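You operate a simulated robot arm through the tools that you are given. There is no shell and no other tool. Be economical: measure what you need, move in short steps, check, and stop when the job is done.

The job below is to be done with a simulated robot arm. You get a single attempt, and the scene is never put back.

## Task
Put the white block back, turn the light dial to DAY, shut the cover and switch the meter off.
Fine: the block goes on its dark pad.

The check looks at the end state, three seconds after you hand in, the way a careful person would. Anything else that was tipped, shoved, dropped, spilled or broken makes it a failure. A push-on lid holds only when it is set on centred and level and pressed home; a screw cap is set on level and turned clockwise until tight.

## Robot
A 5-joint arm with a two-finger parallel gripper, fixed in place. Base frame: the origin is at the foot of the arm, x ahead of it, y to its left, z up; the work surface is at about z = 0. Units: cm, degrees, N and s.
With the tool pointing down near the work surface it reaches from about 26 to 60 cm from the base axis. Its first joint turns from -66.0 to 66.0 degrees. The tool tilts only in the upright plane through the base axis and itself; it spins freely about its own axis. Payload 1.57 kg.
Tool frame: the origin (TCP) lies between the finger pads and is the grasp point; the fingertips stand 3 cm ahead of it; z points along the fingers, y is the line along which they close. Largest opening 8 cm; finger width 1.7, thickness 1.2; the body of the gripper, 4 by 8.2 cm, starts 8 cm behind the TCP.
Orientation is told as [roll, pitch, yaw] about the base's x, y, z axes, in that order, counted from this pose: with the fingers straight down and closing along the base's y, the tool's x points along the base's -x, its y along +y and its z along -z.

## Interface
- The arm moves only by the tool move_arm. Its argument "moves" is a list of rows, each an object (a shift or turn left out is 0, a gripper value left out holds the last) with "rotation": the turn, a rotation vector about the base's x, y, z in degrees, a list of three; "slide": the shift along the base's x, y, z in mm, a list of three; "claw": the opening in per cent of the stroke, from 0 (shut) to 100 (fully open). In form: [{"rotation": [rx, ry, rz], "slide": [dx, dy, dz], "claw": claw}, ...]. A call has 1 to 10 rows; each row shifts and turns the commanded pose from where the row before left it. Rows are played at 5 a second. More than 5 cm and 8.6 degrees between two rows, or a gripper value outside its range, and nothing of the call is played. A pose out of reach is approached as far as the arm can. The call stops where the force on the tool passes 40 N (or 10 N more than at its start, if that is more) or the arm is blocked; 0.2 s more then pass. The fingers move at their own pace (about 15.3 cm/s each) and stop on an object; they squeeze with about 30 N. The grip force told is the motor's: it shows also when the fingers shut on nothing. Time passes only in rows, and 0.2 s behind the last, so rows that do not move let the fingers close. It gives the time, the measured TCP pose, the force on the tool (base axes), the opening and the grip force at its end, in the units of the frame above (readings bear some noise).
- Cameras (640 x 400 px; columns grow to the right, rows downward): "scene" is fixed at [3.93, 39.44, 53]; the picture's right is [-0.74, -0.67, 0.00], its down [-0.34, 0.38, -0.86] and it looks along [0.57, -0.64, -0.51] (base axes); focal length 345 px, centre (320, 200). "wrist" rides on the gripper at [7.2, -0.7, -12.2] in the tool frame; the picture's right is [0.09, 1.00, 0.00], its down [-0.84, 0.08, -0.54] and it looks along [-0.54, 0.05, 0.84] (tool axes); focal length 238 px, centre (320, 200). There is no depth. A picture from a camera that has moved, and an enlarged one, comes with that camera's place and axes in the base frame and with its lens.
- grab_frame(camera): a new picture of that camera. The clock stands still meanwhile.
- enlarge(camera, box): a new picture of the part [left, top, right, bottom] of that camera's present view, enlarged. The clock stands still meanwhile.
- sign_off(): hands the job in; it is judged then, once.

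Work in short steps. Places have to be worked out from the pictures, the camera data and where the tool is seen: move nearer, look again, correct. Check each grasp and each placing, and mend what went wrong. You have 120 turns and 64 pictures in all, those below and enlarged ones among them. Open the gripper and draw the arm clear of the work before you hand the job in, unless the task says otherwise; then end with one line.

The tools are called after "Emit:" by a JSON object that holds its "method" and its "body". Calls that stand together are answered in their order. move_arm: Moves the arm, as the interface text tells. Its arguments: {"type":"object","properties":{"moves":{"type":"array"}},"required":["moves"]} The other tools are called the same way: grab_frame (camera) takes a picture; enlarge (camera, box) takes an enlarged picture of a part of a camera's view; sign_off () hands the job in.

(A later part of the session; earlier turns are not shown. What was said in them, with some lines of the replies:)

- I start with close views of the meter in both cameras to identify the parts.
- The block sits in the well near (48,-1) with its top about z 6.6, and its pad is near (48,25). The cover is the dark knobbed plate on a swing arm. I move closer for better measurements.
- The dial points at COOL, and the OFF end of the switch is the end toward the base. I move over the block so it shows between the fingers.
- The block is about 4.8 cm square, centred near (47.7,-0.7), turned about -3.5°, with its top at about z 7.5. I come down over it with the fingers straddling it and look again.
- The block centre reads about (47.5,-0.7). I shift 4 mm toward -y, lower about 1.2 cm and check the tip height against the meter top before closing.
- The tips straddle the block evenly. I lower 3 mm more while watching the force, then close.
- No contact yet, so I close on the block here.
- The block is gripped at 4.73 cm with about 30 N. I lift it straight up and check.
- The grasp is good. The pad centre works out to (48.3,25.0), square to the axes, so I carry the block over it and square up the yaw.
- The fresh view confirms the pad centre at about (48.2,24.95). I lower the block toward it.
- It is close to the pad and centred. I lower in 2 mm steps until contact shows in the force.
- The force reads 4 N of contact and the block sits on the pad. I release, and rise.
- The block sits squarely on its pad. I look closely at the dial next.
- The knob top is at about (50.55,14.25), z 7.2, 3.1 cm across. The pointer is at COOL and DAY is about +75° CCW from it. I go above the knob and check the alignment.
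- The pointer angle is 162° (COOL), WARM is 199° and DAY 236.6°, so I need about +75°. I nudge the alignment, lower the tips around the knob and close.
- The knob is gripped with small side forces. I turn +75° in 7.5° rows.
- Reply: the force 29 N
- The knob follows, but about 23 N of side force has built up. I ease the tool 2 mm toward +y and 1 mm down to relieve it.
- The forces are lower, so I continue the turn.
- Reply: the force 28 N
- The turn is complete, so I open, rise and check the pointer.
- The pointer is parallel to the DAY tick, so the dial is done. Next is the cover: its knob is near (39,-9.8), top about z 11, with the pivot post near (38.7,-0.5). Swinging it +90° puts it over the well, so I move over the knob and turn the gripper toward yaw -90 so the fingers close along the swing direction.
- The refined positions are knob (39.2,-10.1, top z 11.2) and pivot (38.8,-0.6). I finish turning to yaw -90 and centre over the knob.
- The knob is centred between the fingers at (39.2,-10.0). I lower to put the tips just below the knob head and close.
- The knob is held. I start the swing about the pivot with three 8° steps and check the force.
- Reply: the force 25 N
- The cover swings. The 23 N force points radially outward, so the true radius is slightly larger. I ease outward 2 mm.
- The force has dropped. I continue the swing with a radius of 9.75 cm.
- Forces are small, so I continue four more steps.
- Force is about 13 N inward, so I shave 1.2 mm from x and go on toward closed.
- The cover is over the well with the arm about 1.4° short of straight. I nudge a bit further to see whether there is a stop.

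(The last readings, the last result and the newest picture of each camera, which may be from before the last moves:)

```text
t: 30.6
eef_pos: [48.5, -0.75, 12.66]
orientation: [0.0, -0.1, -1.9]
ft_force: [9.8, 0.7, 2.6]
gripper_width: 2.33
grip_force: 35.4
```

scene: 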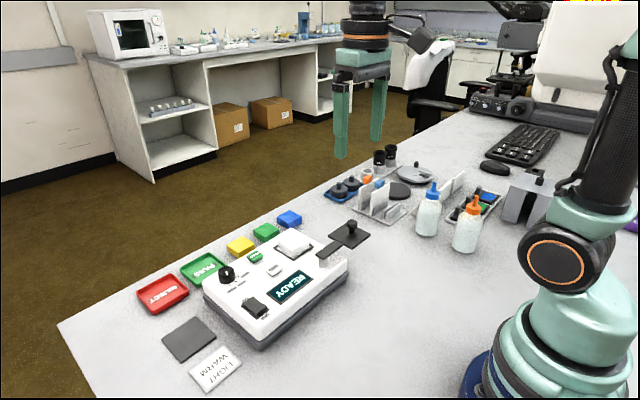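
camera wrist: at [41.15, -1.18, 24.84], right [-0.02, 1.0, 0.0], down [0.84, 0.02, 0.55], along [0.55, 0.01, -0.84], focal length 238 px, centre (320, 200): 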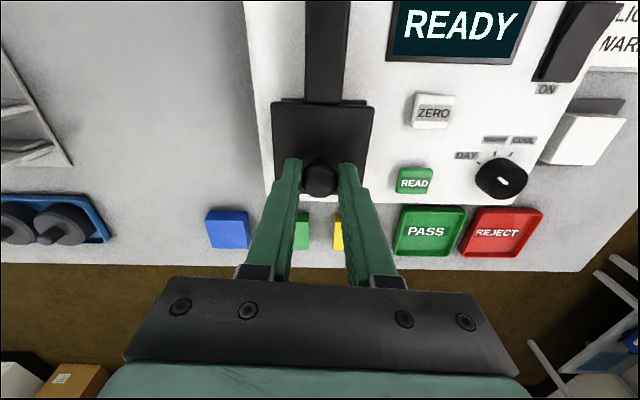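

No stop is felt and the arm is close to straight. I release, rise and look.

Emit:
{"method": "move_arm", "body": {"moves": [{"claw": 50}, {"claw": 60}, {"slide": [0, 0, 30]}, {"slide": [0, 0, 40]}, {"slide": [-40, 0, 30]}, {"slide": [-40, 0, 10]}, {"slide": [0, 0, 0]}]}}

Emit:
{"method": "enlarge", "body": {"camera": "scene", "box": [190, 200, 370, 340]}}

Emit:
{"method": "enlarge", "body": {"camera": "wrist", "box": [240, 40, 500, 240]}}

```text
t: 32.2
eef_pos: [40.36, -0.96, 23.79]
orientation: [0.0, 0.0, -2.0]
ft_force: [0.0, -1.0, 0.4]
gripper_width: 4.83
grip_force: 0.1
```

```text
2.86 times, centred on (280, 270) of scene
camera zoom: at [3.93, 39.44, 53.0], right [-0.74, -0.67, 0.0], down [-0.34, 0.38, -0.86], along [0.57, -0.64, -0.51], focal length 985 px, centre (434, 0)
```

zoom: 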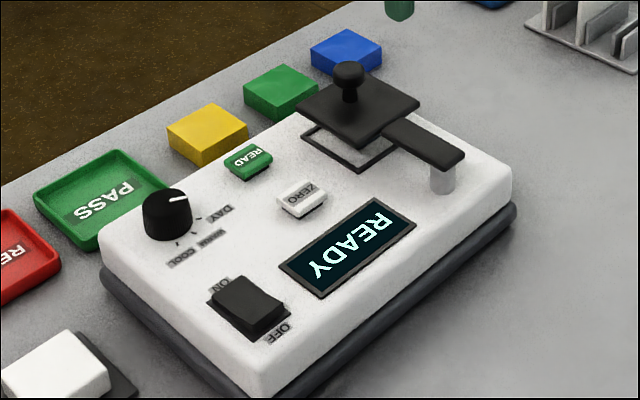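

```text
2.00 times, centred on (370, 140) of wrist
camera zoom: at [33.04, -1.29, 35.98], right [-0.06, 1.0, 0.0], down [0.84, 0.05, 0.54], along [0.54, 0.03, -0.84], focal length 477 px, centre (220, 320)
```

zoom: 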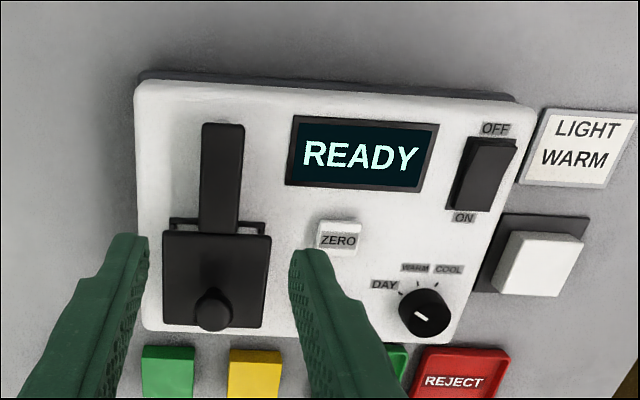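

The cover is aligned over the well frame. For the switch, I take close views to locate its OFF end.

Emit:
{"method": "enlarge", "body": {"camera": "scene", "box": [240, 285, 300, 330]}}

Emit:
{"method": "enlarge", "body": {"camera": "wrist", "box": [445, 90, 525, 160]}}

```text
8.89 times, centred on (270, 308) of scene
camera zoom: at [3.93, 39.44, 53.0], right [-0.74, -0.67, 0.0], down [-0.34, 0.38, -0.86], along [0.57, -0.64, -0.51], focal length 3064 px, centre (764, -756)
```

zoom: 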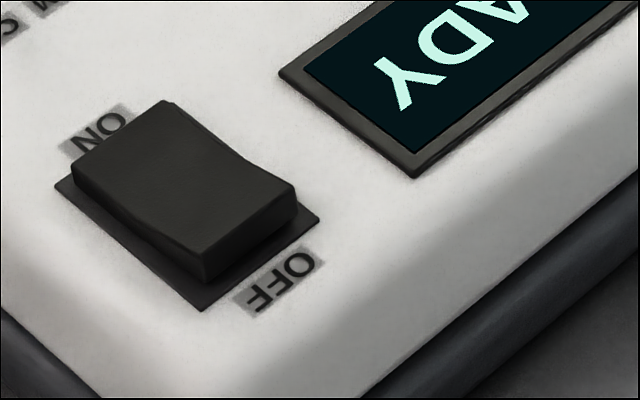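

```text
5.71 times, centred on (485, 125) of wrist
camera zoom: at [33.04, -1.29, 35.98], right [-0.06, 1.0, 0.0], down [0.84, 0.05, 0.54], along [0.54, 0.03, -0.84], focal length 1362 px, centre (-623, 629)
```

zoom: 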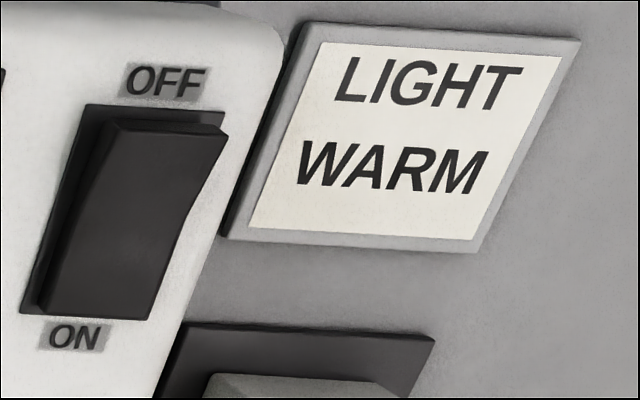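

The OFF end is raised, with its edge at about x 38.4, y 15.4, z 7.2. I close the fingers, square the yaw and go above (39.2,15.4).

Emit:
{"method": "move_arm", "body": {"moves": [{"slide": [-3, 41, 0], "rotation": [0, 0, 2], "claw": 0}, {"slide": [-3, 41, 0]}, {"slide": [-3, 41, -20]}, {"slide": [-3, 41, -40]}, {"slide": [0, 0, -40]}, {"slide": [0, 0, -20]}, {"slide": [0, 0, 0]}]}}

Emit:
{"method": "enlarge", "body": {"camera": "scene", "box": [220, 260, 320, 335]}}

Emit:
{"method": "enlarge", "body": {"camera": "wrist", "box": [240, 80, 400, 200]}}

```text
refused: row 4 steps farther than a row can; nothing moved
```

```text
5.33 times, centred on (270, 298) of scene
camera zoom: at [3.93, 39.44, 53.0], right [-0.74, -0.67, 0.0], down [-0.34, 0.38, -0.86], along [0.57, -0.64, -0.51], focal length 1839 px, centre (587, -320)
```

zoom: 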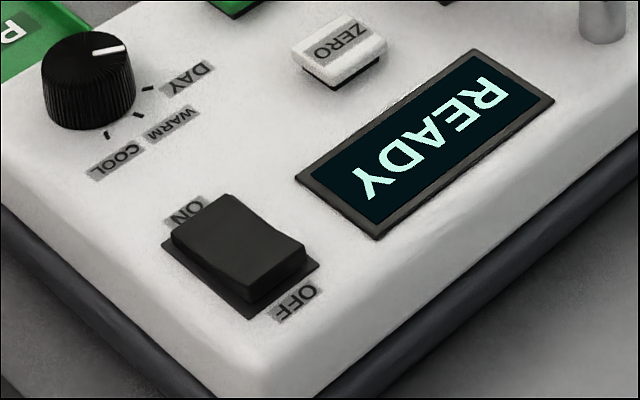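

```text
3.33 times, centred on (320, 140) of wrist
camera zoom: at [33.04, -1.29, 35.98], right [-0.06, 1.0, 0.0], down [0.84, 0.05, 0.54], along [0.54, 0.03, -0.84], focal length 794 px, centre (320, 400)
```

zoom: 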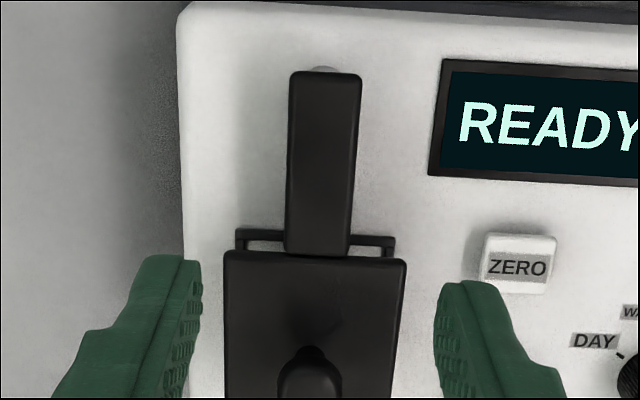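

One row was too long, so nothing moved. I resend with shorter rows.

Emit:
{"method": "move_arm", "body": {"moves": [{"slide": [-3, 41, 0], "rotation": [0, 0, 2], "claw": 0}, {"slide": [-3, 41, 0]}, {"slide": [-3, 41, 0]}, {"slide": [-3, 41, 0]}, {"slide": [0, 0, -40]}, {"slide": [0, 0, -40]}, {"slide": [0, 0, -30]}, {"slide": [0, 0, 0]}]}}

Emit:
{"method": "enlarge", "body": {"camera": "scene", "box": [220, 250, 320, 325]}}

Emit:
{"method": "enlarge", "body": {"camera": "wrist", "box": [240, 80, 400, 200]}}

```text
t: 34.0
eef_pos: [39.26, 15.57, 12.53]
orientation: [-0.1, 0.0, 0.0]
ft_force: [-0.1, -0.4, -0.6]
gripper_width: 0.0
grip_force: 21.5
```

```text
5.33 times, centred on (270, 288) of scene
camera zoom: at [3.93, 39.44, 53.0], right [-0.74, -0.67, 0.0], down [-0.34, 0.38, -0.86], along [0.57, -0.64, -0.51], focal length 1839 px, centre (587, -267)
```

zoom: 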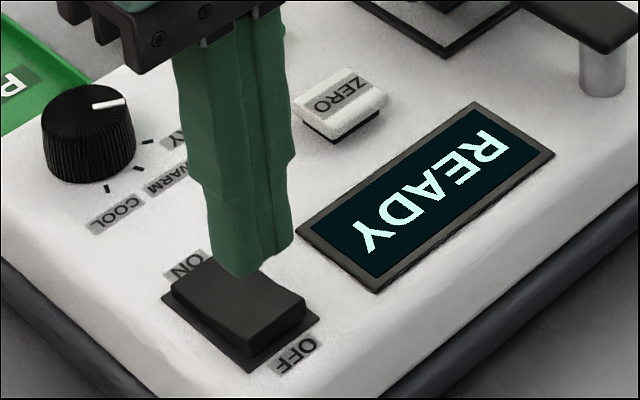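

```text
3.33 times, centred on (320, 140) of wrist
camera zoom: at [32.06, 15.02, 24.68], right [-0.09, 1.0, 0.0], down [0.84, 0.08, 0.54], along [0.54, 0.05, -0.84], focal length 794 px, centre (320, 400)
```

zoom: 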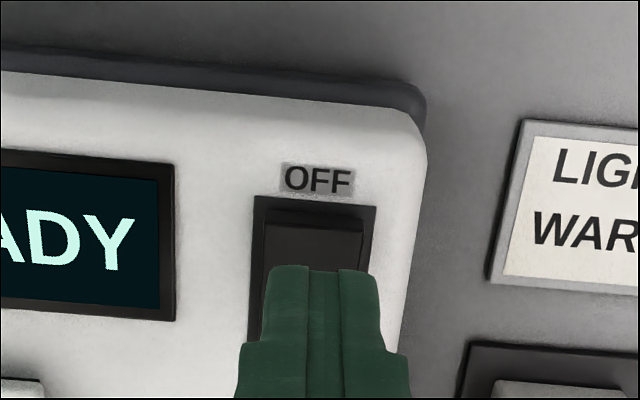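

The tip is centred on the OFF half. I lower onto it and press in small steps.

Emit:
{"method": "move_arm", "body": {"moves": [{"slide": [-1, -1, -12]}, {"slide": [0, 0, -8]}, {"slide": [0, 0, -4]}, {"slide": [0, 0, -3]}, {"slide": [0, 0, -2]}]}}

```text
t: 35.2
eef_pos: [39.18, 15.55, 9.82]
orientation: [0.0, 0.0, 0.0]
ft_force: [-0.1, 0.8, 0.6]
gripper_width: 0.0
grip_force: 21.4
```

Emit:
{"method": "move_arm", "body": {"moves": [{"slide": [0, 0, -2]}, {"slide": [0, 0, -2]}, {"slide": [0, 0, 0]}]}}

Emit:
{"method": "enlarge", "body": {"camera": "scene", "box": [220, 250, 320, 325]}}

```text
t: 36.1
eef_pos: [39.1, 15.69, 9.55]
orientation: [0.0, 0.1, -0.1]
ft_force: [-1.1, -1.2, 4.2]
gripper_width: 0.0
grip_force: 21.0
stopped in row 3: the force on the tool passed its limit (the readings are from after the stop); the commanded pose is now the measured one
```

```text
5.33 times, centred on (270, 288) of scene
camera zoom: at [3.93, 39.44, 53.0], right [-0.74, -0.67, 0.0], down [-0.34, 0.38, -0.86], along [0.57, -0.64, -0.51], focal length 1839 px, centre (587, -267)
```

zoom: 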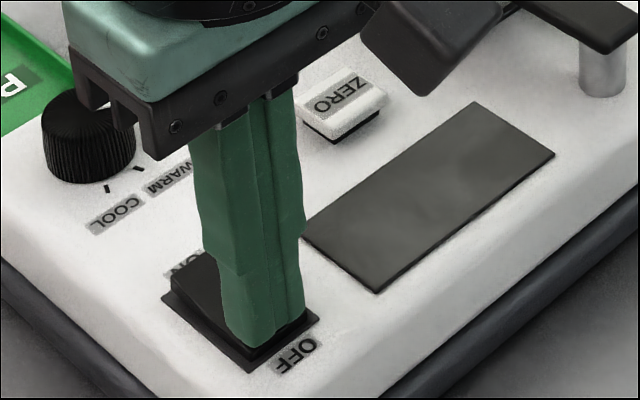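

The display went dark, so the meter is off. I retreat straight up and back, open the gripper and make a final check.

Emit:
{"method": "move_arm", "body": {"moves": [{"slide": [0, 0, 20]}, {"slide": [0, 0, 45]}, {"slide": [0, 0, 45]}, {"slide": [0, -40, 30], "claw": 80}, {"slide": [-30, -30, 20]}, {"slide": [-20, -40, 0]}, {"slide": [0, -40, 0]}, {"slide": [0, 0, 0]}]}}

Emit:
{"method": "enlarge", "body": {"camera": "scene", "box": [120, 190, 380, 390]}}

Emit:
{"method": "grab_frame", "body": {"camera": "wrist"}}

Emit:
{"method": "enlarge", "body": {"camera": "scene", "box": [205, 250, 305, 330]}}

```text
t: 37.9
eef_pos: [33.55, 0.67, 25.44]
orientation: [0.0, 0.1, 0.1]
ft_force: [0.0, -0.9, -0.4]
gripper_width: 6.39
grip_force: 0.0
```

```text
2.00 times, centred on (250, 290) of scene
camera zoom: at [3.93, 39.44, 53.0], right [-0.74, -0.67, 0.0], down [-0.34, 0.38, -0.86], along [0.57, -0.64, -0.51], focal length 690 px, centre (460, 20)
```

zoom: 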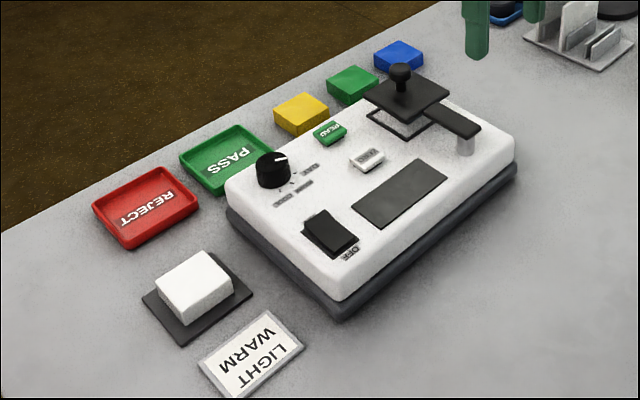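

```text
9 pictures are left
camera wrist: at [26.37, 0.02, 37.58], right [-0.09, 1.0, 0.0], down [0.84, 0.08, 0.54], along [0.54, 0.05, -0.84], focal length 238 px, centre (320, 200)
```

wrist: 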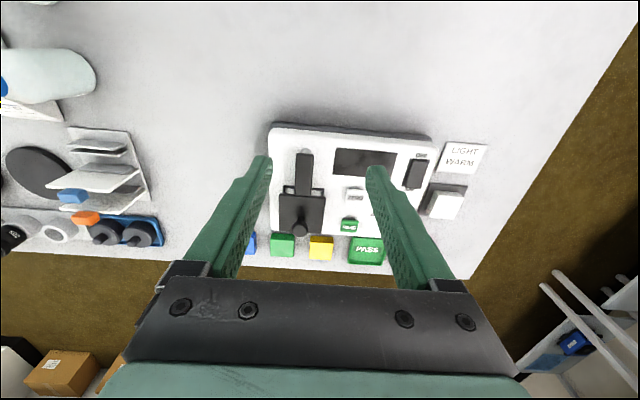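

```text
5.00 times, centred on (255, 290) of scene
camera zoom: at [3.93, 39.44, 53.0], right [-0.74, -0.67, 0.0], down [-0.34, 0.38, -0.86], along [0.57, -0.64, -0.51], focal length 1724 px, centre (645, -250)
```

zoom: 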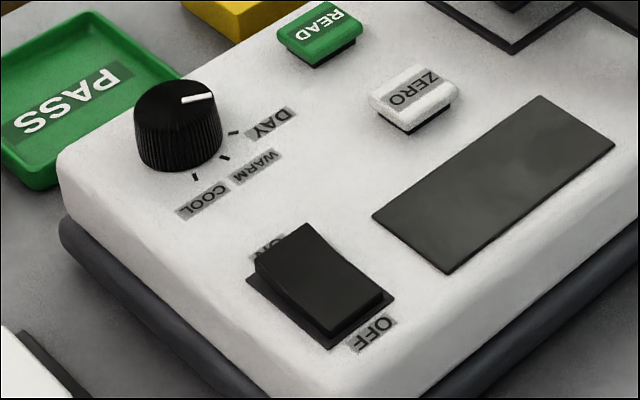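

All four parts check out: the block is on its pad, the dial is on DAY, the cover is over the well, and the switch is off with a dark display. The arm is clear, so I hand in.

Emit:
{"method": "sign_off", "body": {}}

```text
The job is handed in.
```

The job is handed in: the white block is on its dark pad, the light dial points to DAY, the cover is swung shut over the well, and the meter is off with its display dark.
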